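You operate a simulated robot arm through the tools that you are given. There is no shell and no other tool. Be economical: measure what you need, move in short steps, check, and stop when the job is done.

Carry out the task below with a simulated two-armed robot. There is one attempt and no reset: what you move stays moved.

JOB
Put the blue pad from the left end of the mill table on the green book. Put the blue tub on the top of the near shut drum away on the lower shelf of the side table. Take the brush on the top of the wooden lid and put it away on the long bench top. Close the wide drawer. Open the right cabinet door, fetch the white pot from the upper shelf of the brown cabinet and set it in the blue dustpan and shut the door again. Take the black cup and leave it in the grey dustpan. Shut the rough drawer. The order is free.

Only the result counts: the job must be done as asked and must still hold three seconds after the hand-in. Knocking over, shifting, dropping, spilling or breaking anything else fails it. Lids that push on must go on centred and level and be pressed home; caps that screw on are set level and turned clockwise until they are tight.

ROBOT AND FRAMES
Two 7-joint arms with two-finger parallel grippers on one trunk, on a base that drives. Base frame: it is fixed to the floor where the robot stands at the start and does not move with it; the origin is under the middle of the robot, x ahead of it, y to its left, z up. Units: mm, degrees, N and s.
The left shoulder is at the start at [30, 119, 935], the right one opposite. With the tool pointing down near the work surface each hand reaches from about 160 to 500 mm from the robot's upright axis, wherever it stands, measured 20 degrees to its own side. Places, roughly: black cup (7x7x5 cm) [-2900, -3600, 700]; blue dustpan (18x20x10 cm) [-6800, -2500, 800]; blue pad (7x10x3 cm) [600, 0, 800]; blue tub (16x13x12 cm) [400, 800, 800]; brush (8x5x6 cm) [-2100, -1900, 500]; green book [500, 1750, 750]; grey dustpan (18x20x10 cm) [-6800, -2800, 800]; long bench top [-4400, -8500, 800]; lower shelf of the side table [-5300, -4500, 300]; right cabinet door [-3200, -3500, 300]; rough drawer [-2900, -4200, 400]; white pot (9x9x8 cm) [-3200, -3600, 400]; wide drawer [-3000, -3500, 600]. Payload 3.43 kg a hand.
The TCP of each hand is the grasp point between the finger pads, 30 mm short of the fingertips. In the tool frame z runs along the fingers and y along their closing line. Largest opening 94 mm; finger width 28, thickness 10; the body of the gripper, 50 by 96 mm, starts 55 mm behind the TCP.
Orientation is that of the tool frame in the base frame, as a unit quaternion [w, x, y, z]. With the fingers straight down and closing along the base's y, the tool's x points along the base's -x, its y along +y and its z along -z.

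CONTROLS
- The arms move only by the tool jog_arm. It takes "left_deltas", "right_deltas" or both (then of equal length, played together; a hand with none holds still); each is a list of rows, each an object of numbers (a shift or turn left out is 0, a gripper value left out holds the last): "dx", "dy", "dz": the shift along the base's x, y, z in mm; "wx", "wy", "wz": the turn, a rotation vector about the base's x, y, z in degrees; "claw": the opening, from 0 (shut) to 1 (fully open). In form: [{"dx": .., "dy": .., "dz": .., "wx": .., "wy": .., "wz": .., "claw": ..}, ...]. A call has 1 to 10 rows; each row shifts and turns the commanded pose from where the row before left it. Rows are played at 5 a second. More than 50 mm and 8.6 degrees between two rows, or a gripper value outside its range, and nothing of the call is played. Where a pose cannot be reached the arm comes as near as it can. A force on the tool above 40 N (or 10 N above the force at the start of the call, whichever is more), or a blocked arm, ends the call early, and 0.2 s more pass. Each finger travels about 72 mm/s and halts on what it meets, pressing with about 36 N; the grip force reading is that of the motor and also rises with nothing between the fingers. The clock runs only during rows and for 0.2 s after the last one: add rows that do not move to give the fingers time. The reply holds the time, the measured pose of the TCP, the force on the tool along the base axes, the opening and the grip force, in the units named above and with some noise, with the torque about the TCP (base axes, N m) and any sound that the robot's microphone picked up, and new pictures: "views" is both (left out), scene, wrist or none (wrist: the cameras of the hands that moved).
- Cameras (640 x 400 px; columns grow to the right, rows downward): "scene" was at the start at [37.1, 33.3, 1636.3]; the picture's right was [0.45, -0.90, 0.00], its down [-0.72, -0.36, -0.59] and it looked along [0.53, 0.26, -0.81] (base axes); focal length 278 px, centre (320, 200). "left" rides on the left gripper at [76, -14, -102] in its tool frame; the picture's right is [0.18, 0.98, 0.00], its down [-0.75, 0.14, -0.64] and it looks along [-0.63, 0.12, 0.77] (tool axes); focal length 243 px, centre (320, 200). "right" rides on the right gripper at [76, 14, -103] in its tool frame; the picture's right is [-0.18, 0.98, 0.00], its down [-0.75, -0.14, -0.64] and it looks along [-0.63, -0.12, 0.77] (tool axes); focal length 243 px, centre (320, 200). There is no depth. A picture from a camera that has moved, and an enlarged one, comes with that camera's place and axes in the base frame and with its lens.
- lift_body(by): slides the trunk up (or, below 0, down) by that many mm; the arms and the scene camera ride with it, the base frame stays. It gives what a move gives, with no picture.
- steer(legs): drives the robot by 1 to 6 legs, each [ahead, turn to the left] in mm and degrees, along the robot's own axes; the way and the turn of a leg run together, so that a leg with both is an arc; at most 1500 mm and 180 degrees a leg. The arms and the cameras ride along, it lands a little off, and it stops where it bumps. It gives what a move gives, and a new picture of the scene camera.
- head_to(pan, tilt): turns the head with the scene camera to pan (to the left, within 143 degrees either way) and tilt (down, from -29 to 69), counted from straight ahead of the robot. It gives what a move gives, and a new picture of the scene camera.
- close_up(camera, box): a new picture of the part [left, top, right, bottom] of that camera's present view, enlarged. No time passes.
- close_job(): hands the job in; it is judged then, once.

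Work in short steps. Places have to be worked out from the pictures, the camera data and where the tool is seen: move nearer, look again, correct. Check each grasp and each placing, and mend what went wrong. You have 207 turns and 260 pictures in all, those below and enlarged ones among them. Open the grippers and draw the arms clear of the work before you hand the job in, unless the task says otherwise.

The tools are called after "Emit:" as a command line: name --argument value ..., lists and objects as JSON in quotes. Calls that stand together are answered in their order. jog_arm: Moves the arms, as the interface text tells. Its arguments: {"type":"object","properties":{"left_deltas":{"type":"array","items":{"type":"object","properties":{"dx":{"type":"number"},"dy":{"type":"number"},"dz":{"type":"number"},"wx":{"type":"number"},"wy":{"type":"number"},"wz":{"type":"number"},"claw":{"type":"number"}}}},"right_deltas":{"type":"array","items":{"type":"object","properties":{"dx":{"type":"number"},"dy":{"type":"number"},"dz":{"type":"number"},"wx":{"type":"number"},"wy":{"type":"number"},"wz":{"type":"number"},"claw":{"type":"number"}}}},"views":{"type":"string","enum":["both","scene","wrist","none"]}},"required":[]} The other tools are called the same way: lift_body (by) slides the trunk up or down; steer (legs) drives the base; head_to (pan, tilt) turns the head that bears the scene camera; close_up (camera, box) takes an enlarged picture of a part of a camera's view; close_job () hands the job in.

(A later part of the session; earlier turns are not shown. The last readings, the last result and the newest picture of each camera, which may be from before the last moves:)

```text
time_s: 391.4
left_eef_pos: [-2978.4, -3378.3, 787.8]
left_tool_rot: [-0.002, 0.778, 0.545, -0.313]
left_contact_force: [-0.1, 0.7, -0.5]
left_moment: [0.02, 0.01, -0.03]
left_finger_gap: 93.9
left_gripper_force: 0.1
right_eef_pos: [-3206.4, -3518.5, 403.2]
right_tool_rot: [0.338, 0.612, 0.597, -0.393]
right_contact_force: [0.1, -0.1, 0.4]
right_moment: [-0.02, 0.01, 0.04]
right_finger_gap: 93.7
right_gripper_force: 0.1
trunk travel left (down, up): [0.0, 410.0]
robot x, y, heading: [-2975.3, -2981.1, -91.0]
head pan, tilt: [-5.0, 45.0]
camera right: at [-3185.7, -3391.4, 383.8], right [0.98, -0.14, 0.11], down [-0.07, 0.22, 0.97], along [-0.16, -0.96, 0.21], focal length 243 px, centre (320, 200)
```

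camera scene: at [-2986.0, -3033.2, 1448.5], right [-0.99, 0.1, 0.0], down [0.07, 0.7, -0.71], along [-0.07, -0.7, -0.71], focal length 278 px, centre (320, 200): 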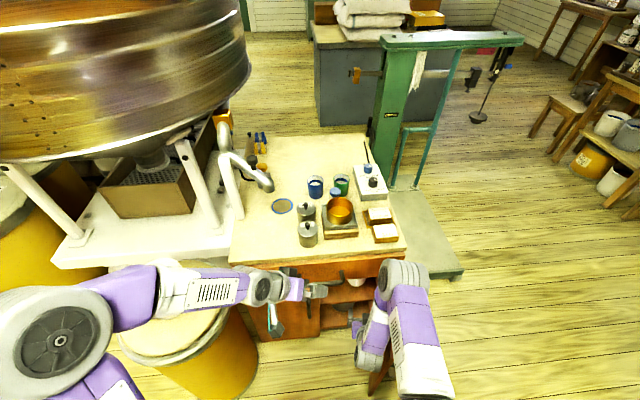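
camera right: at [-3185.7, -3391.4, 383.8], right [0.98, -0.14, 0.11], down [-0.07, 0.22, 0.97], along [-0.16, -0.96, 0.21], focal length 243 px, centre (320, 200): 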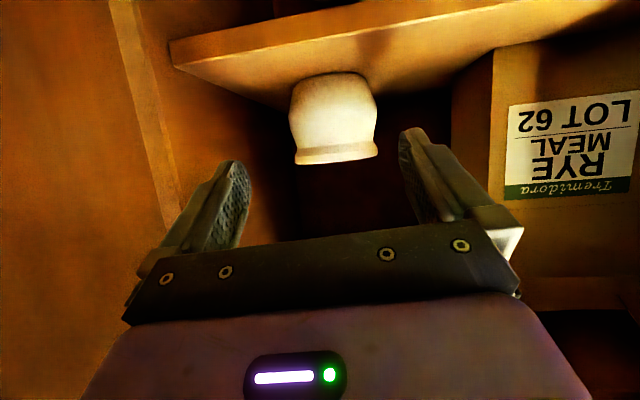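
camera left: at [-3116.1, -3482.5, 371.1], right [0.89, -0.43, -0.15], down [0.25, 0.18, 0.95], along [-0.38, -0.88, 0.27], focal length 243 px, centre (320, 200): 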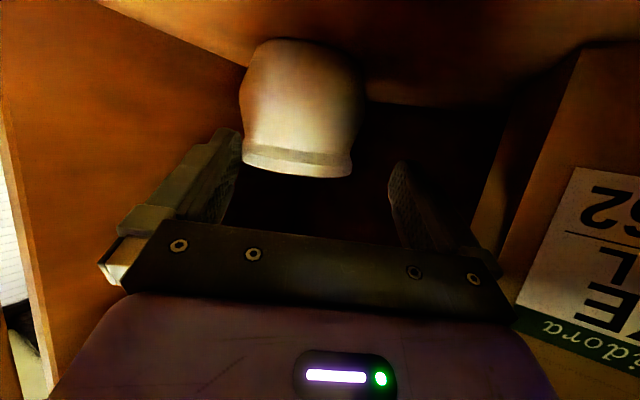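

Aligned: pot centre ≈ (-3205, -3630, 355). Yaw +3° and advance.

Emit:
jog_arm --right_deltas '[{"wz": 3, "dy": -25, "dz": -12}, {"dy": -30, "dz": -13}, {"dy": -15, "dz": -6}]' --views "wrist"

```text
time_s: 392.2
left_eef_pos: [-2977.4, -3378.3, 786.7]
left_tool_rot: [-0.002, 0.778, 0.545, -0.313]
left_contact_force: [-0.3, 0.3, -0.4]
left_moment: [0.0, 0.03, 0.02]
left_finger_gap: 94.1
left_gripper_force: 0.0
right_eef_pos: [-3207.4, -3587.8, 372.8]
right_tool_rot: [0.348, 0.596, 0.612, -0.385]
right_contact_force: [0.0, 0.7, 0.2]
right_moment: [-0.03, 0.0, 0.0]
right_finger_gap: 94.0
right_gripper_force: 0.0
trunk travel left (down, up): [0.0, 410.0]
robot x, y, heading: [-2978.4, -2982.3, -90.8]
head pan, tilt: [-5.0, 45.0]
camera right: at [-3192.3, -3460.2, 353.3], right [0.99, -0.09, 0.11], down [-0.09, 0.22, 0.97], along [-0.11, -0.97, 0.21], focal length 243 px, centre (320, 200)
```

right: 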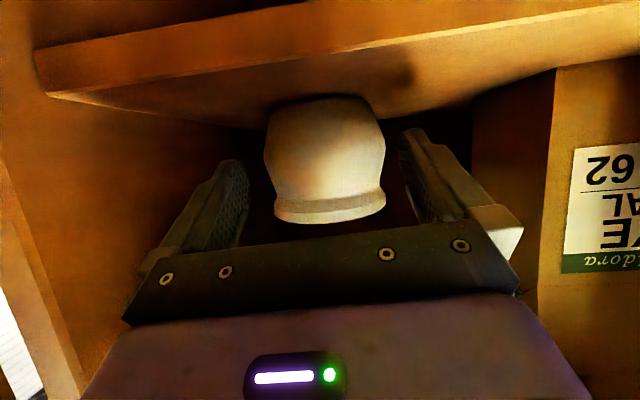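

Centred; advance the last ~38 mm.

Emit:
jog_arm --right_deltas '[{"dy": -15, "dz": -4}, {"dy": -13, "dz": -4}, {"dy": -10, "dz": -3}]' --views "wrist"

```text
time_s: 393.0
left_eef_pos: [-2978.1, -3377.5, 788.1]
left_tool_rot: [-0.001, 0.778, 0.545, -0.314]
left_contact_force: [0.5, 0.0, -0.5]
left_moment: [0.02, 0.0, 0.01]
left_finger_gap: 94.4
left_gripper_force: 0.1
right_eef_pos: [-3206.9, -3624.8, 362.3]
right_tool_rot: [0.348, 0.597, 0.613, -0.383]
right_contact_force: [0.2, -0.4, -1.1]
right_moment: [0.02, 0.03, 0.0]
right_finger_gap: 94.3
right_gripper_force: 0.1
trunk travel left (down, up): [0.0, 410.0]
robot x, y, heading: [-2979.8, -2986.2, -90.7]
head pan, tilt: [-5.0, 45.0]
camera right: at [-3191.8, -3497.8, 342.1], right [0.99, -0.09, 0.11], down [-0.09, 0.22, 0.97], along [-0.11, -0.97, 0.21], focal length 243 px, centre (320, 200)
```

right: 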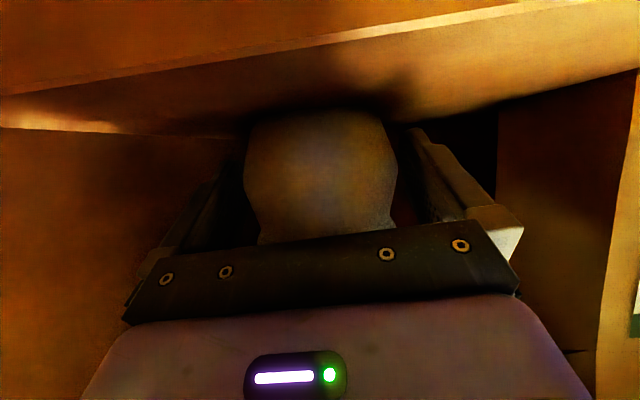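

Pot is between the fingers without contact. Close.

Emit:
jog_arm --right_deltas '[{"claw": 0.6}, {"claw": 0.6}, {"claw": 0.6}, {}]' --views "wrist"

```text
time_s: 394.0
left_eef_pos: [-2977.8, -3378.2, 789.2]
left_tool_rot: [-0.002, 0.778, 0.545, -0.312]
left_contact_force: [-0.5, 1.5, 0.3]
left_moment: [0.01, -0.01, -0.04]
left_finger_gap: 94.1
left_gripper_force: 0.1
right_eef_pos: [-3206.8, -3625.5, 362.7]
right_tool_rot: [0.348, 0.596, 0.614, -0.383]
right_contact_force: [0.9, -1.3, -0.7]
right_moment: [0.0, -0.02, -0.03]
right_finger_gap: 84.6
right_gripper_force: 36.0
trunk travel left (down, up): [0.0, 410.0]
robot x, y, heading: [-2978.7, -2984.5, -91.0]
head pan, tilt: [-5.0, 45.0]
camera right: at [-3191.8, -3497.8, 342.1], right [0.99, -0.09, 0.11], down [-0.09, 0.22, 0.97], along [-0.11, -0.97, 0.21], focal length 243 px, centre (320, 200)
```

right: 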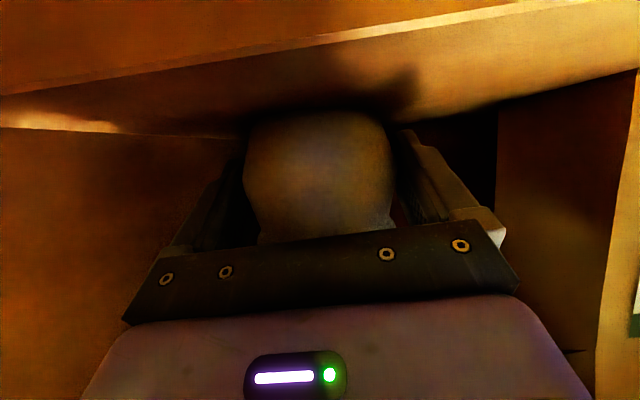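

Held at 84.6 mm. Lift 25 mm and draw straight out.

Emit:
jog_arm --right_deltas '[{"dz": 12}, {"dz": 12}, {"dy": 30, "dz": 3}, {"dy": 40}, {"dy": 40}, {"dy": 40}, {"dy": 40}]' --views "both"

```text
time_s: 395.6
left_eef_pos: [-2977.6, -3378.5, 787.2]
left_tool_rot: [0.0, 0.777, 0.545, -0.313]
left_contact_force: [0.5, -1.5, 0.2]
left_moment: [0.0, -0.02, 0.0]
left_finger_gap: 94.0
left_gripper_force: 0.0
right_eef_pos: [-3206.9, -3435.3, 389.7]
right_tool_rot: [0.348, 0.597, 0.612, -0.385]
right_contact_force: [-0.7, 0.5, -1.8]
right_moment: [0.03, -0.01, 0.01]
right_finger_gap: 84.3
right_gripper_force: 36.6
trunk travel left (down, up): [0.0, 410.0]
robot x, y, heading: [-2978.0, -2981.0, -90.9]
head pan, tilt: [-5.0, 45.0]
camera scene: at [-2986.1, -3033.2, 1448.5], right [-0.99, 0.1, 0.0], down [0.07, 0.7, -0.71], along [-0.07, -0.7, -0.71], focal length 278 px, centre (320, 200)
camera right: at [-3192.2, -3307.8, 369.1], right [0.99, -0.09, 0.11], down [-0.09, 0.22, 0.97], along [-0.11, -0.97, 0.21], focal length 243 px, centre (320, 200)
```

scene: 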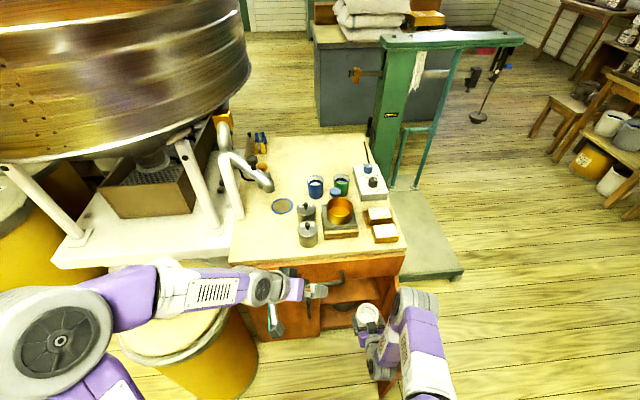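
right: 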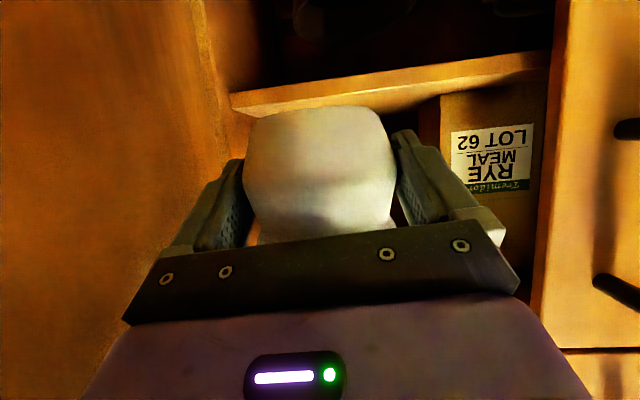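

Pot is out. Raise it clear, then take the south route back to the dustpans.

Emit:
jog_arm --right_deltas '[{"dy": 15, "dz": 45}, {"dz": 48}, {"dz": 48}, {"dz": 48}, {"dz": 48}, {"dz": 48}, {"dz": 20}]' --views "none"

Emit:
lift_body --by 200

Emit:
steer --legs '[[-230, 0], [0, -89], [720, 0], [0, 56.3], [1442, 0], [0, 14]]'

Emit:
steer --legs '[[797, 0], [0, 19.8], [850, 0], [0, -90], [1330, 0], [0, -90]]'

```text
time_s: 397.2
left_eef_pos: [-2977.3, -3377.9, 787.4]
left_tool_rot: [-0.001, 0.778, 0.545, -0.313]
left_contact_force: [-0.8, 0.2, -0.4]
left_moment: [-0.02, 0.02, -0.01]
left_finger_gap: 94.0
left_gripper_force: 0.0
right_eef_pos: [-3206.0, -3418.9, 695.6]
right_tool_rot: [0.348, 0.597, 0.613, -0.384]
right_contact_force: [-0.1, 0.6, -2.1]
right_moment: [0.03, -0.02, 0.01]
right_finger_gap: 84.4
right_gripper_force: 36.5
trunk travel left (down, up): [0.0, 410.0]
robot x, y, heading: [-2979.5, -2982.6, -90.8]
head pan, tilt: [-5.0, 45.0]
```

```text
time_s: 399.4
left_eef_pos: [-2978.4, -3377.4, 987.9]
left_tool_rot: [-0.001, 0.778, 0.545, -0.313]
left_contact_force: [-0.1, -0.5, -0.4]
left_moment: [-0.03, 0.02, -0.01]
left_finger_gap: 93.9
left_gripper_force: 0.2
right_eef_pos: [-3206.7, -3419.8, 893.9]
right_tool_rot: [0.348, 0.597, 0.613, -0.384]
right_contact_force: [0.7, -0.3, -2.1]
right_moment: [0.02, 0.01, -0.01]
right_finger_gap: 84.7
right_gripper_force: 36.4
trunk travel left (down, up): [-200.0, 210.0]
robot x, y, heading: [-2981.9, -2982.3, -90.8]
head pan, tilt: [-5.0, 45.0]
```

```text
time_s: 418.5
left_eef_pos: [-4641.5, -4302.7, 988.4]
left_tool_rot: [-0.057, 0.862, 0.399, -0.307]
left_contact_force: [-0.8, 1.0, 0.7]
left_moment: [0.02, 0.0, -0.01]
left_finger_gap: 93.9
left_gripper_force: 0.1
right_eef_pos: [-4871.0, -4260.7, 893.2]
right_tool_rot: [0.275, 0.695, 0.498, -0.439]
right_contact_force: [-0.2, 0.2, -1.6]
right_moment: [0.01, -0.01, -0.02]
right_finger_gap: 84.2
right_gripper_force: 35.6
trunk travel left (down, up): [-200.0, 210.0]
robot x, y, heading: [-4510.3, -3929.3, -111.3]
head pan, tilt: [-5.0, 45.0]
camera scene: at [-4530.0, -3975.3, 1648.4], right [-0.9, 0.44, 0.0], down [0.31, 0.64, -0.71], along [-0.31, -0.63, -0.71], focal length 278 px, centre (320, 200)
```

scene: 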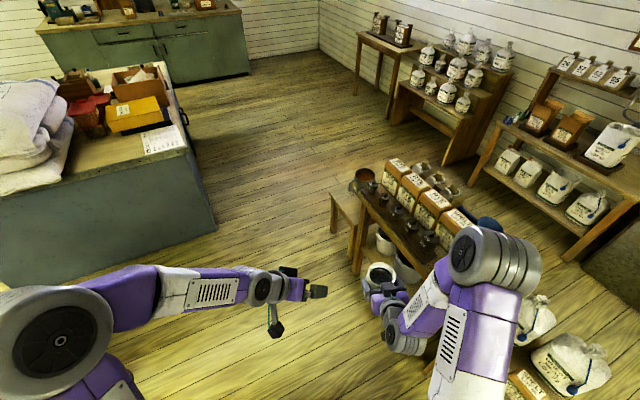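

```text
time_s: 441.9
left_eef_pos: [-6132.0, -5120.4, 987.7]
left_tool_rot: [0.313, -0.543, 0.779, -0.001]
left_contact_force: [0.4, -1.0, 0.5]
left_moment: [0.0, 0.02, 0.0]
left_finger_gap: 94.0
left_gripper_force: 0.1
right_eef_pos: [-5903.3, -5079.1, 892.7]
right_tool_rot: [-0.384, 0.612, -0.597, -0.347]
right_contact_force: [0.6, -0.4, -1.9]
right_moment: [-0.02, -0.01, 0.02]
right_finger_gap: 84.1
right_gripper_force: 36.4
trunk travel left (down, up): [-200.0, 210.0]
robot x, y, heading: [-6129.8, -5512.0, 89.1]
head pan, tilt: [-5.0, 45.0]
camera scene: at [-6121.5, -5463.3, 1648.4], right [0.99, -0.1, 0.0], down [-0.07, -0.7, -0.71], along [0.07, 0.7, -0.71], focal length 278 px, centre (320, 200)
```

scene: 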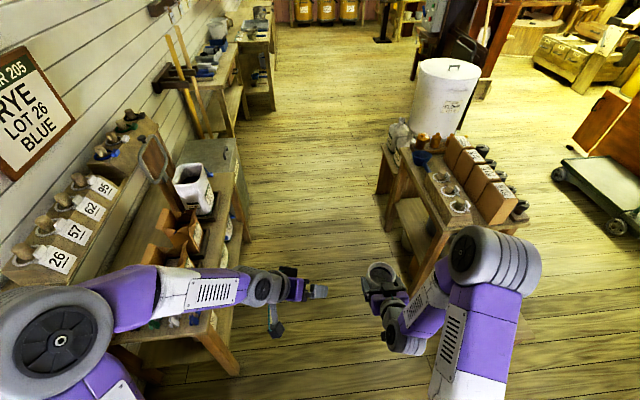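

Continue north and face the dustpan table.

Emit:
steer --legs '[[0, -1.5], [1500, 0], [1310, 0], [0, 92.4], [290, 0]]'

Emit:
head_to --pan -10 --tilt 50

Emit:
close_up --camera "scene" --box '[200, 180, 420, 320]'

```text
time_s: 461.4
left_eef_pos: [-6684.0, -2695.1, 987.6]
left_tool_rot: [-0.223, 0.935, -0.169, -0.218]
left_contact_force: [-0.3, -0.1, 0.6]
left_moment: [0.01, -0.03, 0.01]
left_finger_gap: 94.2
left_gripper_force: 0.0
right_eef_pos: [-6724.3, -2468.1, 893.7]
right_tool_rot: [-0.027, 0.855, 0.009, -0.517]
right_contact_force: [-0.6, 0.0, -1.9]
right_moment: [-0.01, -0.02, -0.01]
right_finger_gap: 83.6
right_gripper_force: 36.3
trunk travel left (down, up): [-200.0, 210.0]
robot x, y, heading: [-6288.0, -2698.9, 178.8]
head pan, tilt: [-5.0, 45.0]
camera scene: at [-6338.2, -2688.7, 1648.4], right [0.11, 0.99, 0.0], down [0.7, -0.08, -0.71], along [-0.7, 0.08, -0.71], focal length 278 px, centre (320, 200)
```

scene: 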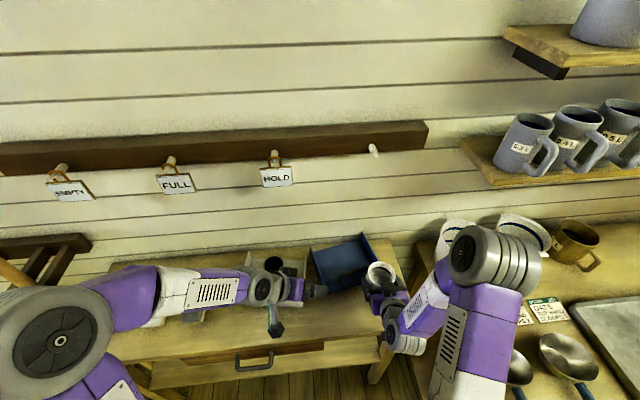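

```text
time_s: 462.0
left_eef_pos: [-6681.3, -2697.0, 988.4]
left_tool_rot: [-0.223, 0.935, -0.168, -0.219]
left_contact_force: [0.3, 0.4, -0.4]
left_moment: [0.01, -0.03, -0.01]
left_finger_gap: 93.7
left_gripper_force: 0.0
right_eef_pos: [-6722.9, -2467.2, 893.2]
right_tool_rot: [-0.027, 0.855, 0.008, -0.518]
right_contact_force: [-0.5, -0.4, -2.0]
right_moment: [0.01, -0.05, -0.01]
right_finger_gap: 83.9
right_gripper_force: 36.3
trunk travel left (down, up): [-200.0, 210.0]
robot x, y, heading: [-6288.7, -2696.6, 178.7]
head pan, tilt: [-10.0, 50.0]
camera scene: at [-6331.9, -2682.6, 1641.6], right [0.19, 0.98, 0.0], down [0.75, -0.15, -0.64], along [-0.63, 0.12, -0.77], focal length 278 px, centre (320, 200)
```

scene: 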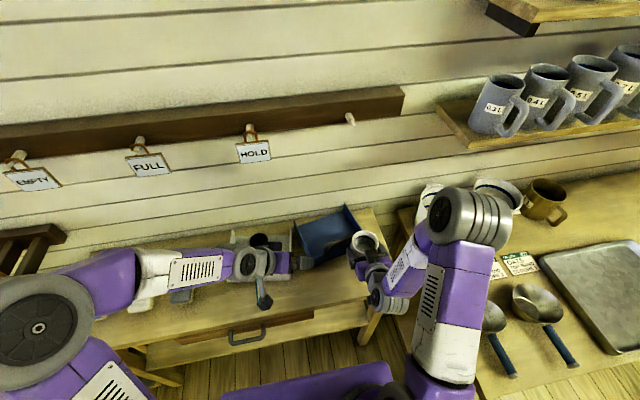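

```text
2.86 times, centred on (310, 250) of scene
camera zoom: at [-6331.9, -2682.6, 1641.6], right [0.19, 0.98, 0.0], down [0.75, -0.15, -0.64], along [-0.63, 0.12, -0.77], focal length 796 px, centre (349, 57)
```

zoom: 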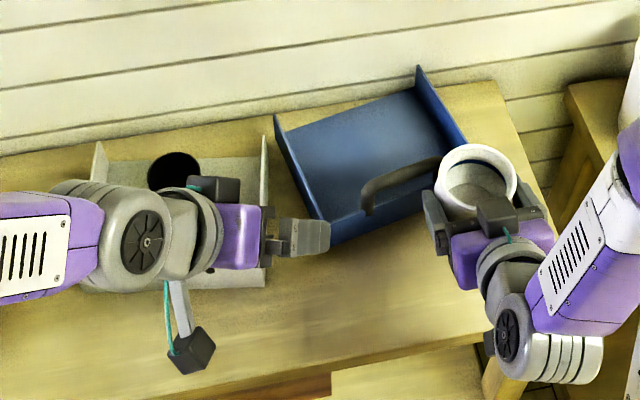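

The blue pan is turned ~12°; its corners: near-left ≈ (-6759,-2626), far-left ≈ (-6912,-2663). Raise the pot and yaw the hand +78° so its back lies over the pan's right side, clear of the handle.

Emit:
jog_arm --right_deltas '[{"dz": 30, "wz": 7.8}, {"dz": 30, "wz": 7.8}, {"dz": 30, "wz": 7.8}, {"dz": 10, "wz": 7.8}, {"wz": 7.8}, {"wz": 7.8, "dx": -15}, {"wz": 7.8, "dx": -15}, {"wz": 7.8, "dx": -20}, {"wz": 7.8, "dx": -20}, {"wz": 7.8, "dx": -20}]'

```text
time_s: 464.2
left_eef_pos: [-6683.3, -2695.5, 987.7]
left_tool_rot: [-0.223, 0.935, -0.169, -0.218]
left_contact_force: [0.7, 0.3, 0.8]
left_moment: [0.0, -0.03, 0.0]
left_finger_gap: 94.0
left_gripper_force: 0.1
right_eef_pos: [-6814.0, -2467.9, 993.9]
right_tool_rot: [0.307, 0.659, 0.545, -0.417]
right_contact_force: [-0.4, 0.1, -2.1]
right_moment: [0.0, -0.02, 0.03]
right_finger_gap: 84.0
right_gripper_force: 36.1
trunk travel left (down, up): [-200.0, 210.0]
robot x, y, heading: [-6288.2, -2699.1, 178.7]
head pan, tilt: [-10.0, 50.0]
camera scene: at [-6333.3, -2682.5, 1641.5], right [0.19, 0.98, 0.0], down [0.75, -0.15, -0.64], along [-0.63, 0.12, -0.77], focal length 278 px, centre (320, 200)
camera right: at [-6772.6, -2346.4, 973.8], right [0.95, -0.3, 0.11], down [-0.04, 0.23, 0.97], along [-0.32, -0.92, 0.21], focal length 243 px, centre (320, 200)
```

scene: 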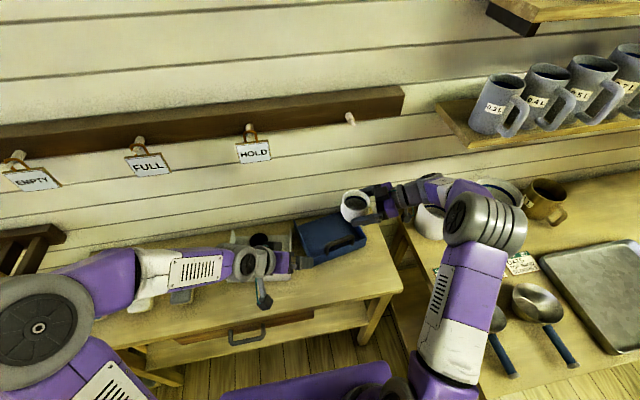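
right: 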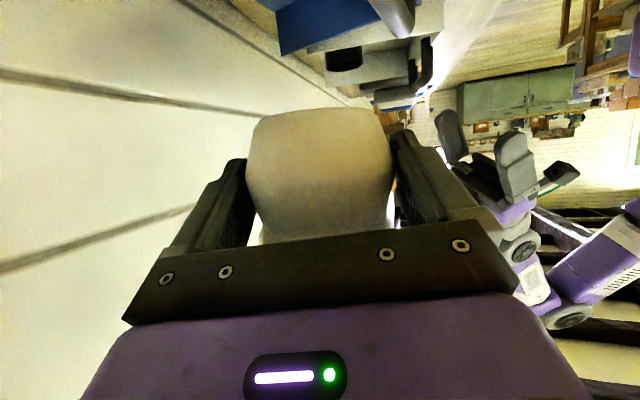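

Reached. Zoom on the blue pan, now unobstructed.

Emit:
close_up --camera "scene" --box '[270, 180, 410, 290]'

```text
3.64 times, centred on (340, 235) of scene
camera zoom: at [-6333.3, -2682.5, 1641.5], right [0.19, 0.98, 0.0], down [0.75, -0.15, -0.64], along [-0.63, 0.12, -0.77], focal length 1013 px, centre (247, 73)
```

zoom: 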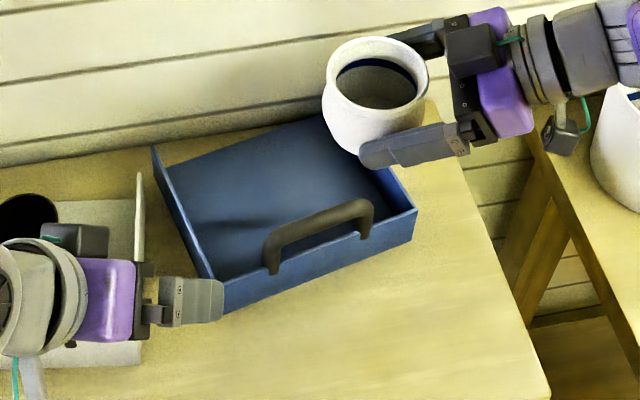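

Target pot centre (-6875, -2601) in the pan's far-left. Move there, tilt the hand 10° steeper for camera clearance, and descend partway.

Emit:
jog_arm --right_deltas '[{"dx": -20, "dy": -44}, {"dx": -20, "dy": -44}, {"dx": -21, "dy": -45}, {"wx": 5, "wy": -1.2}, {"wx": 5, "wy": -1.2}, {"dz": -35}, {"dz": -30}, {"dz": -20}, {}]'

Emit:
close_up --camera "scene" --box '[270, 180, 410, 290]'

```text
time_s: 466.2
left_eef_pos: [-6683.0, -2697.0, 988.3]
left_tool_rot: [-0.223, 0.935, -0.169, -0.219]
left_contact_force: [-0.7, 0.7, 0.5]
left_moment: [-0.01, -0.01, 0.0]
left_finger_gap: 93.9
left_gripper_force: 0.0
right_eef_pos: [-6872.8, -2599.5, 909.1]
right_tool_rot: [0.256, 0.692, 0.573, -0.356]
right_contact_force: [0.7, 0.9, -1.1]
right_moment: [-0.01, -0.01, 0.0]
right_finger_gap: 84.0
right_gripper_force: 36.1
trunk travel left (down, up): [-200.0, 210.0]
robot x, y, heading: [-6283.5, -2699.3, 178.7]
head pan, tilt: [-10.0, 50.0]
camera scene: at [-6331.8, -2682.7, 1641.6], right [0.19, 0.98, 0.0], down [0.75, -0.15, -0.64], along [-0.63, 0.13, -0.77], focal length 278 px, centre (320, 200)
camera right: at [-6831.8, -2477.5, 912.1], right [0.94, -0.32, 0.09], down [-0.08, 0.06, 1.0], along [-0.33, -0.94, 0.03], focal length 243 px, centre (320, 200)
```

scene: 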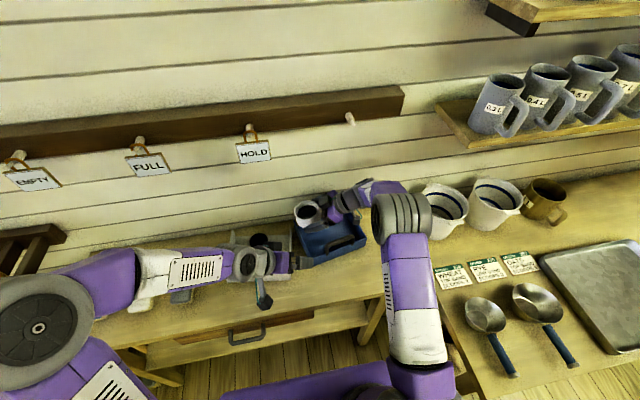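
right: 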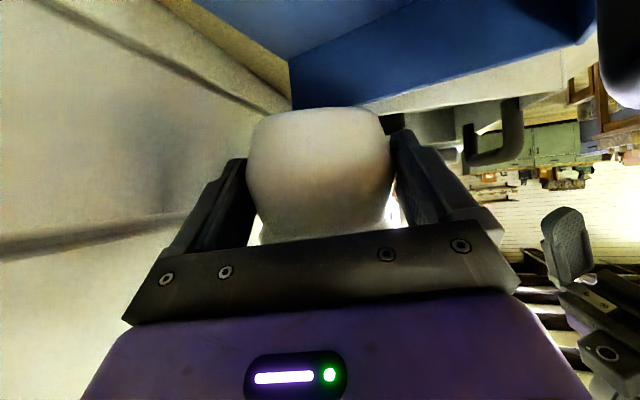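

```text
3.64 times, centred on (340, 235) of scene
camera zoom: at [-6331.8, -2682.7, 1641.6], right [0.19, 0.98, 0.0], down [0.75, -0.15, -0.64], along [-0.63, 0.13, -0.77], focal length 1013 px, centre (247, 73)
```

zoom: 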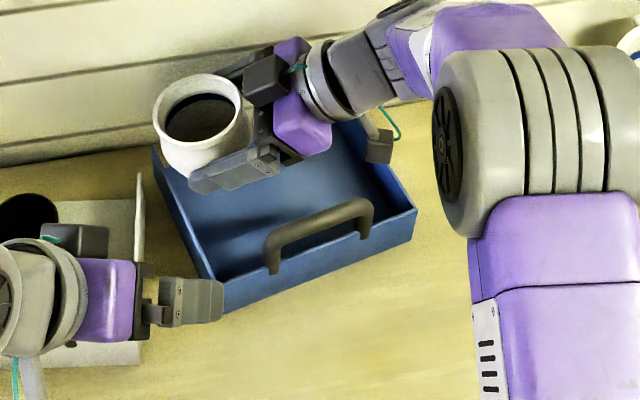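

Shift 14 mm right and 7 mm nearer to clear the left wall, then descend.

Emit:
jog_arm --right_deltas '[{"dx": 7, "dy": 14}, {"dz": -30}, {"dz": -15}, {"dz": -6}, {"dz": -4}, {"dz": -4}]'

Emit:
close_up --camera "scene" --box '[270, 180, 410, 290]'

```text
time_s: 467.3
left_eef_pos: [-6679.8, -2697.3, 988.5]
left_tool_rot: [-0.223, 0.935, -0.168, -0.221]
left_contact_force: [-0.1, 0.5, -0.3]
left_moment: [-0.02, 0.01, -0.02]
left_finger_gap: 93.9
left_gripper_force: 0.1
right_eef_pos: [-6869.2, -2586.0, 867.5]
right_tool_rot: [0.252, 0.69, 0.574, -0.362]
right_contact_force: [12.1, -2.1, 20.8]
right_moment: [3.26, -1.09, -1.7]
right_finger_gap: 83.7
right_gripper_force: 36.3
trunk travel left (down, up): [-200.0, 210.0]
robot x, y, heading: [-6286.6, -2696.5, 178.7]
head pan, tilt: [-10.0, 50.0]
stopped in row 5 (right hand): the force on the tool passed its limit at 47 N (the readings are from after the stop); the commanded pose is now the measured one
camera scene: at [-6328.2, -2683.5, 1641.8], right [0.2, 0.98, 0.0], down [0.75, -0.15, -0.64], along [-0.63, 0.13, -0.76], focal length 278 px, centre (320, 200)
camera right: at [-6826.8, -2463.0, 870.0], right [0.94, -0.32, 0.08], down [-0.06, 0.06, 1.0], along [-0.33, -0.94, 0.04], focal length 243 px, centre (320, 200)
```

scene: 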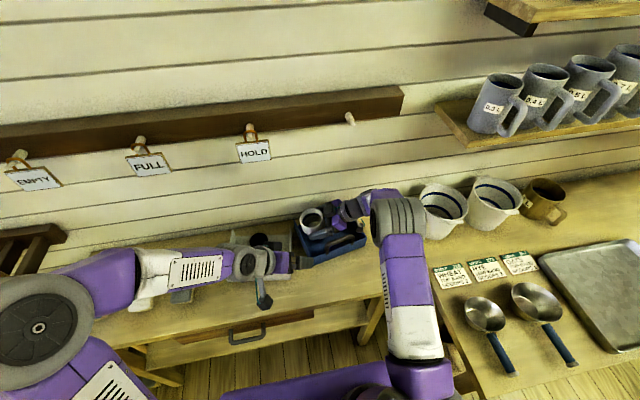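
right: 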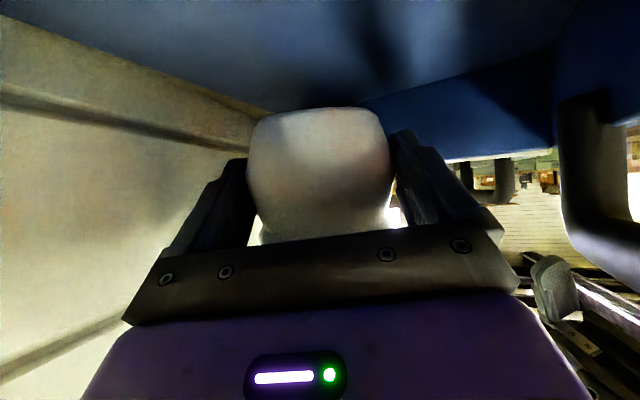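

```text
3.64 times, centred on (340, 235) of scene
camera zoom: at [-6328.2, -2683.5, 1641.8], right [0.2, 0.98, 0.0], down [0.75, -0.15, -0.64], along [-0.63, 0.13, -0.76], focal length 1013 px, centre (247, 73)
```

zoom: 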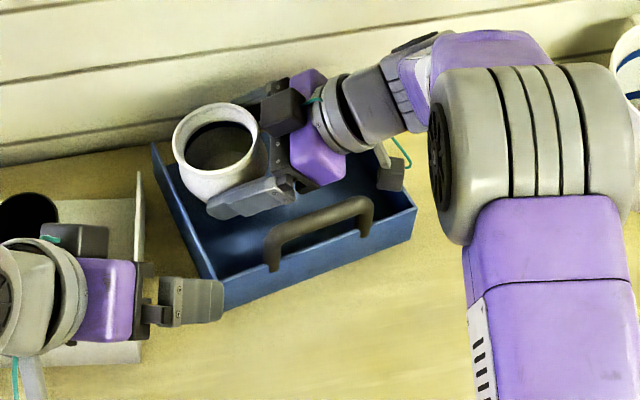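

The camera bracket touched the pan's right wall before the pot reached the floor. Raise, tilt 8° steeper, and lower again.

Emit:
jog_arm --right_deltas '[{"dz": 12}, {"wx": 8, "wy": -1.9}, {"dz": -10}, {"dz": -8}, {"dz": -5}, {"dz": -4}, {"dz": -4}, {"dz": -4}]' --views "wrist"

Emit:
close_up --camera "scene" --box '[270, 180, 410, 290]'

```text
time_s: 469.3
left_eef_pos: [-6680.6, -2696.3, 987.9]
left_tool_rot: [-0.222, 0.935, -0.168, -0.219]
left_contact_force: [-0.5, 0.7, -0.4]
left_moment: [0.0, 0.01, 0.0]
left_finger_gap: 94.1
left_gripper_force: 0.1
right_eef_pos: [-6871.9, -2585.9, 847.5]
right_tool_rot: [0.209, 0.712, 0.593, -0.313]
right_contact_force: [6.9, -1.0, 14.8]
right_moment: [1.34, -0.41, -0.71]
right_finger_gap: 83.7
right_gripper_force: 36.1
trunk travel left (down, up): [-200.0, 210.0]
robot x, y, heading: [-6285.7, -2699.0, 178.7]
head pan, tilt: [-10.0, 50.0]
stopped in row 8 (right hand): the force on the tool passed its limit at 41 N (the readings are from after the stop); the commanded pose is now the measured one
camera right: at [-6830.0, -2463.9, 867.5], right [0.94, -0.34, 0.06], down [-0.09, -0.08, 0.99], along [-0.33, -0.94, -0.1], focal length 243 px, centre (320, 200)
```

right: 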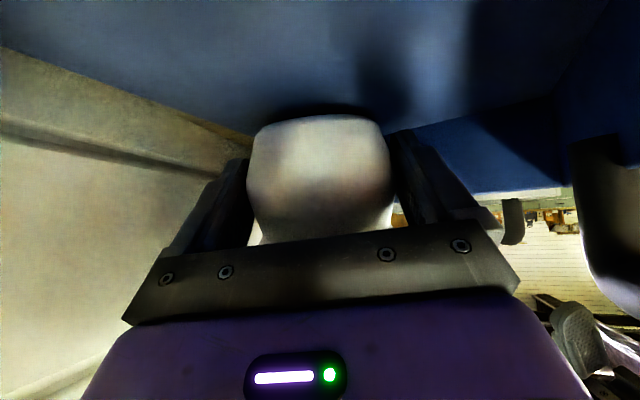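

```text
3.64 times, centred on (340, 235) of scene
camera zoom: at [-6329.3, -2683.3, 1641.4], right [0.2, 0.98, 0.0], down [0.75, -0.15, -0.64], along [-0.63, 0.13, -0.77], focal length 1013 px, centre (247, 73)
```

zoom: 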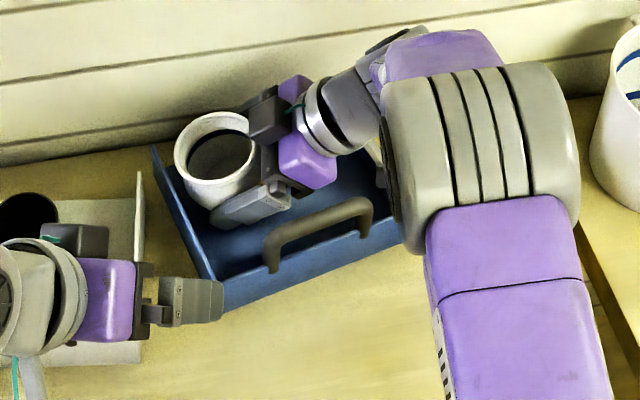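

Pot's lower edge should be touching the pan floor (≈798). Release, let it settle, and withdraw along the tool axis.

Emit:
jog_arm --right_deltas '[{"claw": 0.95}, {"claw": 1}, {"claw": 1}, {}]' --views "wrist"

Emit:
close_up --camera "scene" --box '[270, 180, 410, 290]'

```text
time_s: 470.3
left_eef_pos: [-6681.9, -2698.0, 989.1]
left_tool_rot: [-0.223, 0.935, -0.168, -0.22]
left_contact_force: [0.4, -0.7, 0.0]
left_moment: [0.02, -0.02, -0.03]
left_finger_gap: 93.8
left_gripper_force: 0.1
right_eef_pos: [-6872.4, -2585.7, 847.4]
right_tool_rot: [0.21, 0.711, 0.594, -0.313]
right_contact_force: [0.5, -0.9, 20.2]
right_moment: [2.84, -0.82, -0.15]
right_finger_gap: 94.0
right_gripper_force: 0.0
trunk travel left (down, up): [-200.0, 210.0]
robot x, y, heading: [-6288.4, -2699.3, 178.8]
head pan, tilt: [-10.0, 50.0]
camera right: at [-6830.4, -2464.1, 867.3], right [0.94, -0.33, 0.05], down [-0.09, -0.08, 0.99], along [-0.33, -0.94, -0.1], focal length 243 px, centre (320, 200)
```

right: 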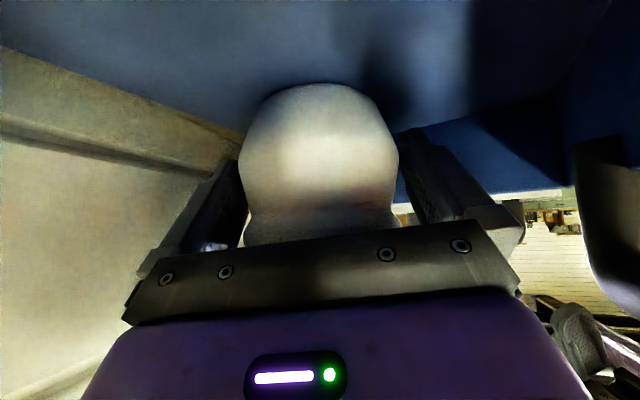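

```text
3.64 times, centred on (340, 235) of scene
camera zoom: at [-6329.5, -2683.6, 1641.7], right [0.19, 0.98, 0.0], down [0.75, -0.15, -0.64], along [-0.63, 0.13, -0.77], focal length 1013 px, centre (247, 73)
```

zoom: 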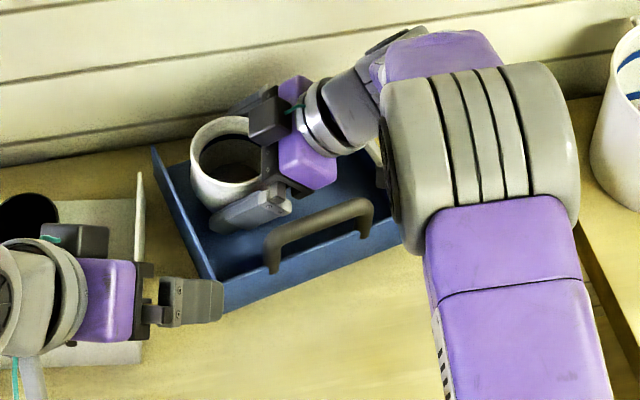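

Pot stands upright in the blue pan. Withdraw along the tool axis.

Emit:
jog_arm --right_deltas '[{"dx": 3, "dy": 10, "dz": 14}, {"dx": 5, "dy": 17, "dz": 20}, {"dx": 6, "dy": 20, "dz": 24}, {"dx": 6, "dy": 22, "dz": 30}, {"dz": 45}, {"dz": 30, "dx": 20, "dy": 20}]'

Emit:
close_up --camera "scene" --box '[230, 180, 410, 290]'

```text
time_s: 471.7
left_eef_pos: [-6682.2, -2696.0, 989.0]
left_tool_rot: [-0.222, 0.935, -0.168, -0.219]
left_contact_force: [-0.3, 1.0, -1.3]
left_moment: [-0.01, 0.0, 0.02]
left_finger_gap: 94.1
left_gripper_force: 0.0
right_eef_pos: [-6832.3, -2494.4, 1008.7]
right_tool_rot: [0.211, 0.712, 0.592, -0.312]
right_contact_force: [-0.1, 0.3, 0.1]
right_moment: [0.01, 0.03, 0.04]
right_finger_gap: 94.3
right_gripper_force: 0.0
trunk travel left (down, up): [-200.0, 210.0]
robot x, y, heading: [-6285.0, -2700.5, 178.8]
head pan, tilt: [-10.0, 50.0]
camera scene: at [-6330.5, -2681.5, 1641.6], right [0.2, 0.98, 0.0], down [0.75, -0.15, -0.64], along [-0.63, 0.12, -0.77], focal length 278 px, centre (320, 200)
camera right: at [-6790.0, -2373.3, 1028.8], right [0.94, -0.34, 0.06], down [-0.09, -0.08, 0.99], along [-0.33, -0.94, -0.1], focal length 243 px, centre (320, 200)
```

scene: 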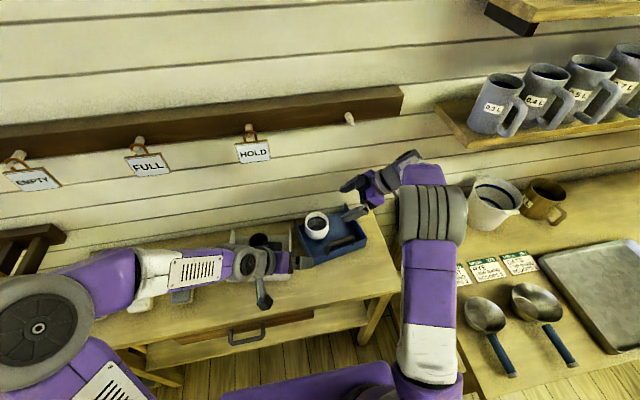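
right: 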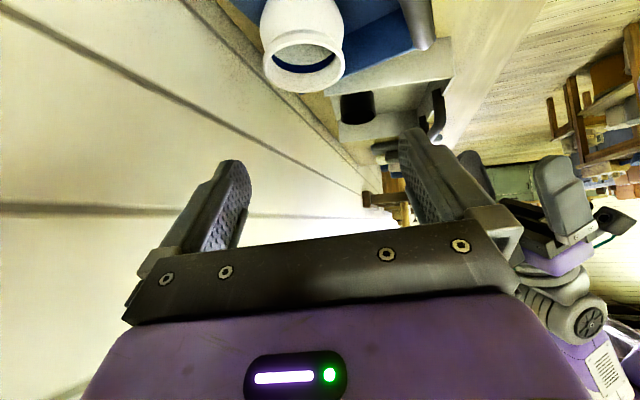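

```text
3.56 times, centred on (320, 235) of scene
camera zoom: at [-6330.5, -2681.5, 1641.6], right [0.2, 0.98, 0.0], down [0.75, -0.15, -0.64], along [-0.63, 0.12, -0.77], focal length 990 px, centre (320, 76)
```

zoom: 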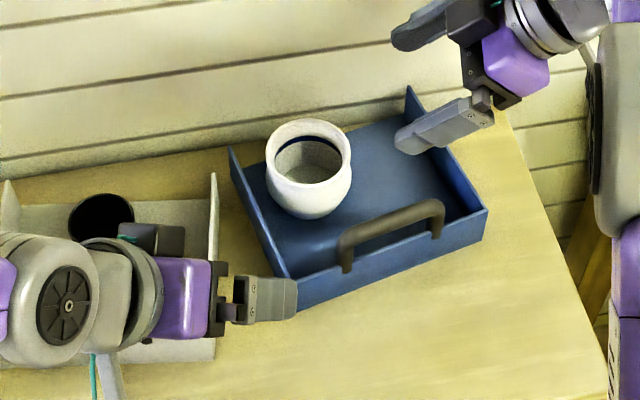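

Good. Now undo the right hand's yaw and pitch.

Emit:
jog_arm --right_deltas '[{"wz": -7.8, "dx": 15}, {"wz": -7.8, "dx": 20}, {"wz": -7.8, "dx": 20}, {"wz": -7.8, "dx": 20}, {"wz": -7.8, "dx": 20}, {"wz": -7.8, "dx": 10}, {"wz": -7.8}, {"wz": -7.8}, {"wz": -7.8}, {"wz": -7.8}]' --views "none"

Emit:
jog_arm --right_deltas '[{"wy": -8}, {"wy": -8}, {"wy": -8}, {"wy": -8}, {"wy": -8}, {"wy": -3}]' --left_deltas '[{"dz": 10, "dx": 5}, {"dx": 5, "wy": -6}, {"wy": -6}, {"wy": -6}, {"wy": -6}, {}]' --views "scene"

```text
time_s: 473.9
left_eef_pos: [-6683.8, -2697.3, 988.4]
left_tool_rot: [-0.224, 0.935, -0.168, -0.219]
left_contact_force: [0.1, -0.6, 0.5]
left_moment: [-0.02, 0.0, 0.01]
left_finger_gap: 93.8
left_gripper_force: 0.1
right_eef_pos: [-6728.5, -2496.2, 1009.5]
right_tool_rot: [-0.033, 0.926, 0.013, -0.375]
right_contact_force: [-1.3, -0.6, -0.8]
right_moment: [0.02, 0.03, 0.01]
right_finger_gap: 93.9
right_gripper_force: 0.2
trunk travel left (down, up): [-200.0, 210.0]
robot x, y, heading: [-6285.6, -2701.4, 178.5]
head pan, tilt: [-10.0, 50.0]
```

```text
time_s: 475.3
left_eef_pos: [-6672.5, -2697.2, 998.8]
left_tool_rot: [-0.253, 0.96, -0.118, -0.019]
left_contact_force: [0.3, -0.4, -0.5]
left_moment: [-0.03, -0.04, 0.01]
left_finger_gap: 93.9
left_gripper_force: 0.1
right_eef_pos: [-6727.5, -2496.9, 1007.8]
right_tool_rot: [-0.026, 0.999, 0.024, -0.009]
right_contact_force: [-1.3, 0.3, 0.7]
right_moment: [-0.02, 0.01, -0.01]
right_finger_gap: 94.0
right_gripper_force: 0.0
trunk travel left (down, up): [-200.0, 210.0]
robot x, y, heading: [-6287.8, -2700.4, 178.9]
head pan, tilt: [-10.0, 50.0]
camera scene: at [-6331.4, -2682.5, 1641.6], right [0.2, 0.98, 0.0], down [0.75, -0.15, -0.64], along [-0.63, 0.13, -0.77], focal length 278 px, centre (320, 200)
```

scene: 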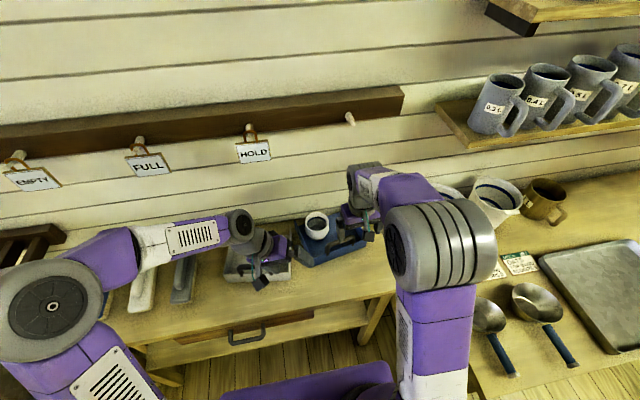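

Both dustpans done. Straighten the left hand and drive back via the south route, then look for the rough drawer.

Emit:
jog_arm --left_deltas '[{"wx": -7.3}, {"wx": -7.3}, {"wx": -7.3}, {"wx": -7.3}]' --views "none"

Emit:
steer --legs '[[-180, 0], [0, 91], [1500, 0], [1320, 0], [0, 90], [1330, 0]]'

Emit:
head_to --pan 30 --tilt 20

```text
time_s: 476.3
left_eef_pos: [-6673.5, -2697.0, 998.5]
left_tool_rot: [-0.002, 0.993, -0.12, 0.011]
left_contact_force: [-0.2, 1.1, 0.0]
left_moment: [-0.01, 0.04, -0.01]
left_finger_gap: 94.1
left_gripper_force: 0.1
right_eef_pos: [-6728.8, -2495.7, 1007.8]
right_tool_rot: [-0.025, 0.999, 0.024, -0.009]
right_contact_force: [0.5, 0.3, -0.2]
right_moment: [-0.01, 0.04, -0.01]
right_finger_gap: 94.1
right_gripper_force: 0.1
trunk travel left (down, up): [-200.0, 210.0]
robot x, y, heading: [-6287.2, -2696.8, 178.9]
head pan, tilt: [-10.0, 50.0]
```

```text
time_s: 504.9
left_eef_pos: [-4437.8, -5541.6, 998.3]
left_tool_rot: [-0.011, 0.114, 0.993, -0.003]
left_contact_force: [-0.5, -0.1, 0.2]
left_moment: [-0.01, 0.02, 0.0]
left_finger_gap: 94.1
left_gripper_force: 0.0
right_eef_pos: [-4379.7, -5742.2, 1006.9]
right_tool_rot: [0.01, -0.029, 0.999, -0.025]
right_contact_force: [0.0, -0.4, -0.2]
right_moment: [0.0, -0.03, -0.02]
right_finger_gap: 94.4
right_gripper_force: 0.1
trunk travel left (down, up): [-200.0, 210.0]
robot x, y, heading: [-4819.0, -5546.9, -0.5]
head pan, tilt: [-10.0, 50.0]
camera scene: at [-4775.0, -5557.9, 1641.5], right [-0.18, -0.98, 0.0], down [-0.75, 0.14, -0.64], along [0.63, -0.12, -0.77], focal length 278 px, centre (320, 200)
```

scene: 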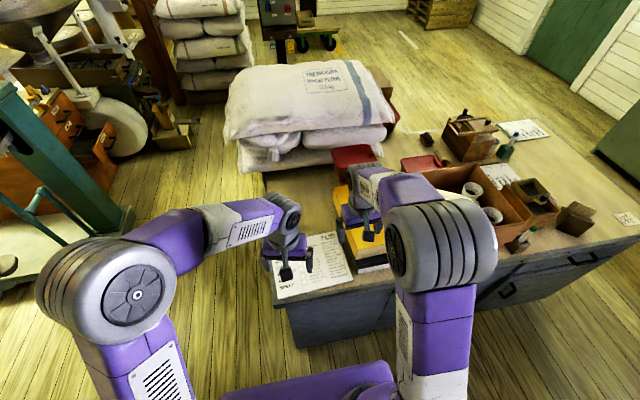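

```text
time_s: 506.0
left_eef_pos: [-4438.7, -5543.0, 997.7]
left_tool_rot: [-0.012, 0.114, 0.993, -0.003]
left_contact_force: [0.2, 0.6, 0.7]
left_moment: [0.01, -0.01, -0.05]
left_finger_gap: 93.9
left_gripper_force: 0.0
right_eef_pos: [-4379.8, -5741.5, 1008.3]
right_tool_rot: [0.009, -0.029, 0.999, -0.025]
right_contact_force: [-0.2, 0.6, -0.2]
right_moment: [-0.02, 0.0, -0.01]
right_finger_gap: 94.1
right_gripper_force: 0.0
trunk travel left (down, up): [-200.0, 210.0]
robot x, y, heading: [-4821.9, -5548.5, -0.4]
head pan, tilt: [30.0, 20.0]
camera scene: at [-4769.8, -5498.1, 1687.1], right [0.49, -0.87, 0.0], down [-0.3, -0.17, -0.94], along [0.82, 0.46, -0.34], focal length 278 px, centre (320, 200)
```

scene: 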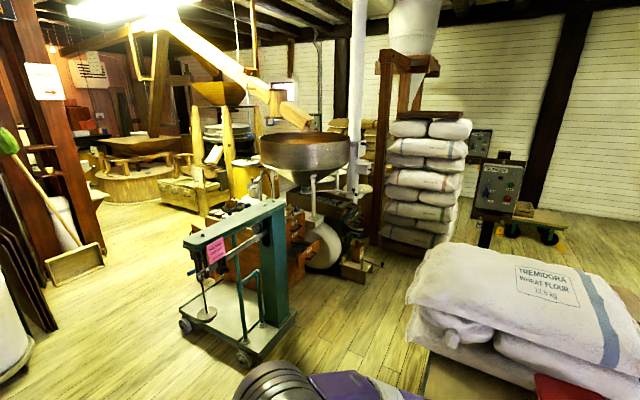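

Emit:
close_up --camera "scene" --box '[240, 160, 400, 290]'

```text
3.08 times, centred on (320, 225) of scene
camera zoom: at [-4769.8, -5498.1, 1687.1], right [0.49, -0.87, 0.0], down [-0.3, -0.17, -0.94], along [0.82, 0.46, -0.34], focal length 857 px, centre (320, 123)
```

zoom: 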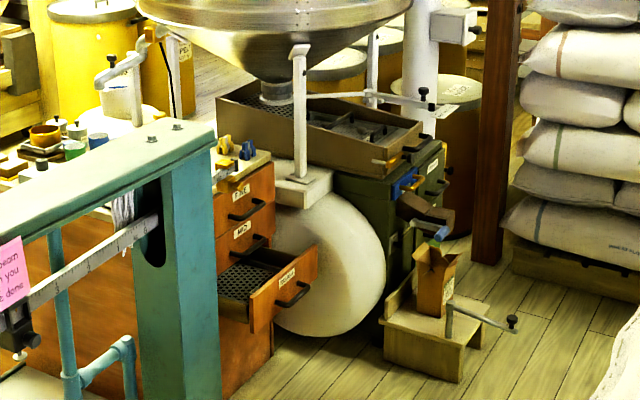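

The "ROUGH" drawer opens south at about (-2985, -4380, 400). Drive to about (-3050, -4950) and face it.

Emit:
steer --legs '[[0, 90.4], [600, 0], [0, -90], [1500, 0], [250, 0], [0, 90]]'

Emit:
head_to --pan 0 --tilt 40

```text
time_s: 529.4
left_eef_pos: [-3085.8, -4528.3, 997.8]
left_tool_rot: [-0.006, -0.635, 0.772, -0.01]
left_contact_force: [0.1, 0.3, -0.5]
left_moment: [0.02, 0.0, 0.01]
left_finger_gap: 93.9
left_gripper_force: 0.1
right_eef_pos: [-2888.6, -4464.3, 1009.3]
right_tool_rot: [-0.025, 0.739, -0.673, 0.011]
right_contact_force: [0.4, 0.0, -0.6]
right_moment: [0.01, 0.0, 0.02]
right_finger_gap: 93.7
right_gripper_force: 0.1
trunk travel left (down, up): [-200.0, 210.0]
robot x, y, heading: [-3067.0, -4912.9, 91.3]
head pan, tilt: [30.0, 20.0]
camera scene: at [-3115.4, -4862.8, 1687.1], right [0.85, 0.52, 0.0], down [0.18, -0.29, -0.94], along [-0.49, 0.8, -0.34], focal length 278 px, centre (320, 200)
```

scene: 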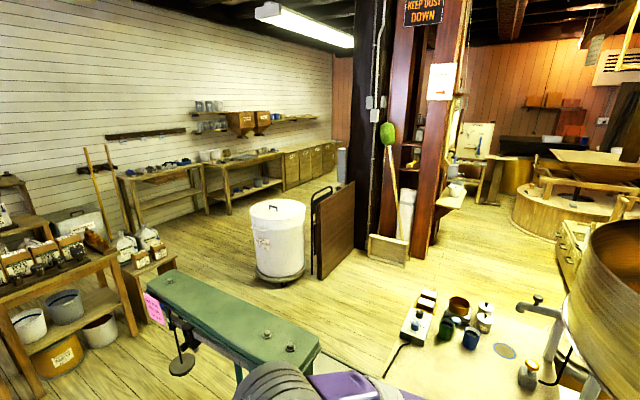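

```text
time_s: 530.3
left_eef_pos: [-3085.1, -4527.9, 998.2]
left_tool_rot: [-0.005, -0.635, 0.772, -0.01]
left_contact_force: [0.1, -0.2, -0.9]
left_moment: [-0.02, 0.0, 0.01]
left_finger_gap: 93.8
left_gripper_force: 0.1
right_eef_pos: [-2888.4, -4463.9, 1007.5]
right_tool_rot: [-0.025, 0.739, -0.673, 0.01]
right_contact_force: [0.6, -0.3, -0.7]
right_moment: [0.01, 0.01, 0.01]
right_finger_gap: 94.1
right_gripper_force: 0.0
trunk travel left (down, up): [-200.0, 210.0]
robot x, y, heading: [-3070.8, -4914.6, 91.5]
head pan, tilt: [0.0, 40.0]
camera scene: at [-3068.9, -4857.3, 1655.8], right [1.0, 0.03, 0.0], down [0.02, -0.64, -0.77], along [-0.02, 0.77, -0.64], focal length 278 px, centre (320, 200)
```

scene: 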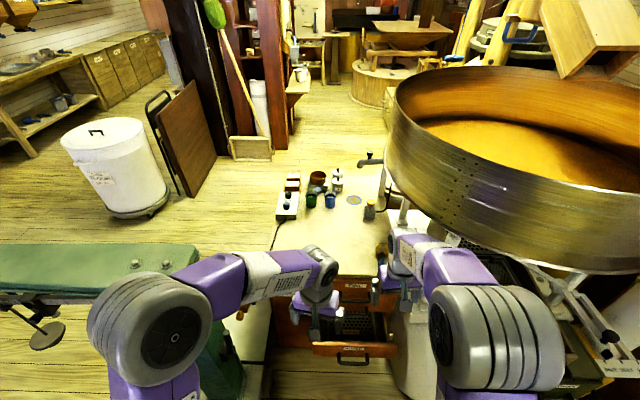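

Look down-right to check the clearance to the small stand before approaching, and lower the trunk.

Emit:
head_to --pan -30 --tilt 55

Emit:
lift_body --by -200

```text
time_s: 531.3
left_eef_pos: [-3087.6, -4529.1, 997.3]
left_tool_rot: [-0.005, -0.635, 0.772, -0.011]
left_contact_force: [-0.1, -0.2, 0.4]
left_moment: [-0.03, 0.02, -0.06]
left_finger_gap: 93.8
left_gripper_force: 0.0
right_eef_pos: [-2887.8, -4464.0, 1007.7]
right_tool_rot: [-0.024, 0.739, -0.673, 0.011]
right_contact_force: [1.0, 0.4, 1.0]
right_moment: [-0.01, 0.01, 0.01]
right_finger_gap: 94.2
right_gripper_force: 0.1
trunk travel left (down, up): [-200.0, 210.0]
robot x, y, heading: [-3071.1, -4912.0, 91.4]
head pan, tilt: [-30.0, 55.0]
camera scene: at [-3032.3, -4878.9, 1635.1], right [0.88, -0.48, 0.0], down [-0.39, -0.72, -0.57], along [0.27, 0.5, -0.82], focal length 278 px, centre (320, 200)
```

scene: 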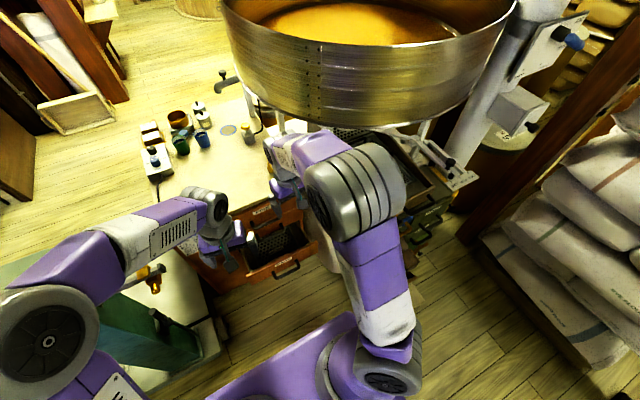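

```text
time_s: 533.4
left_eef_pos: [-3086.1, -4528.0, 797.9]
left_tool_rot: [-0.005, -0.635, 0.772, -0.01]
left_contact_force: [-0.1, 0.0, -0.4]
left_moment: [0.02, 0.05, 0.0]
left_finger_gap: 94.1
left_gripper_force: 0.1
right_eef_pos: [-2887.6, -4463.6, 808.8]
right_tool_rot: [-0.024, 0.739, -0.673, 0.011]
right_contact_force: [-0.6, -0.1, 0.3]
right_moment: [0.02, 0.01, -0.01]
right_finger_gap: 93.8
right_gripper_force: 0.1
trunk travel left (down, up): [0.0, 410.0]
robot x, y, heading: [-3068.9, -4911.5, 91.2]
head pan, tilt: [-30.0, 55.0]
```

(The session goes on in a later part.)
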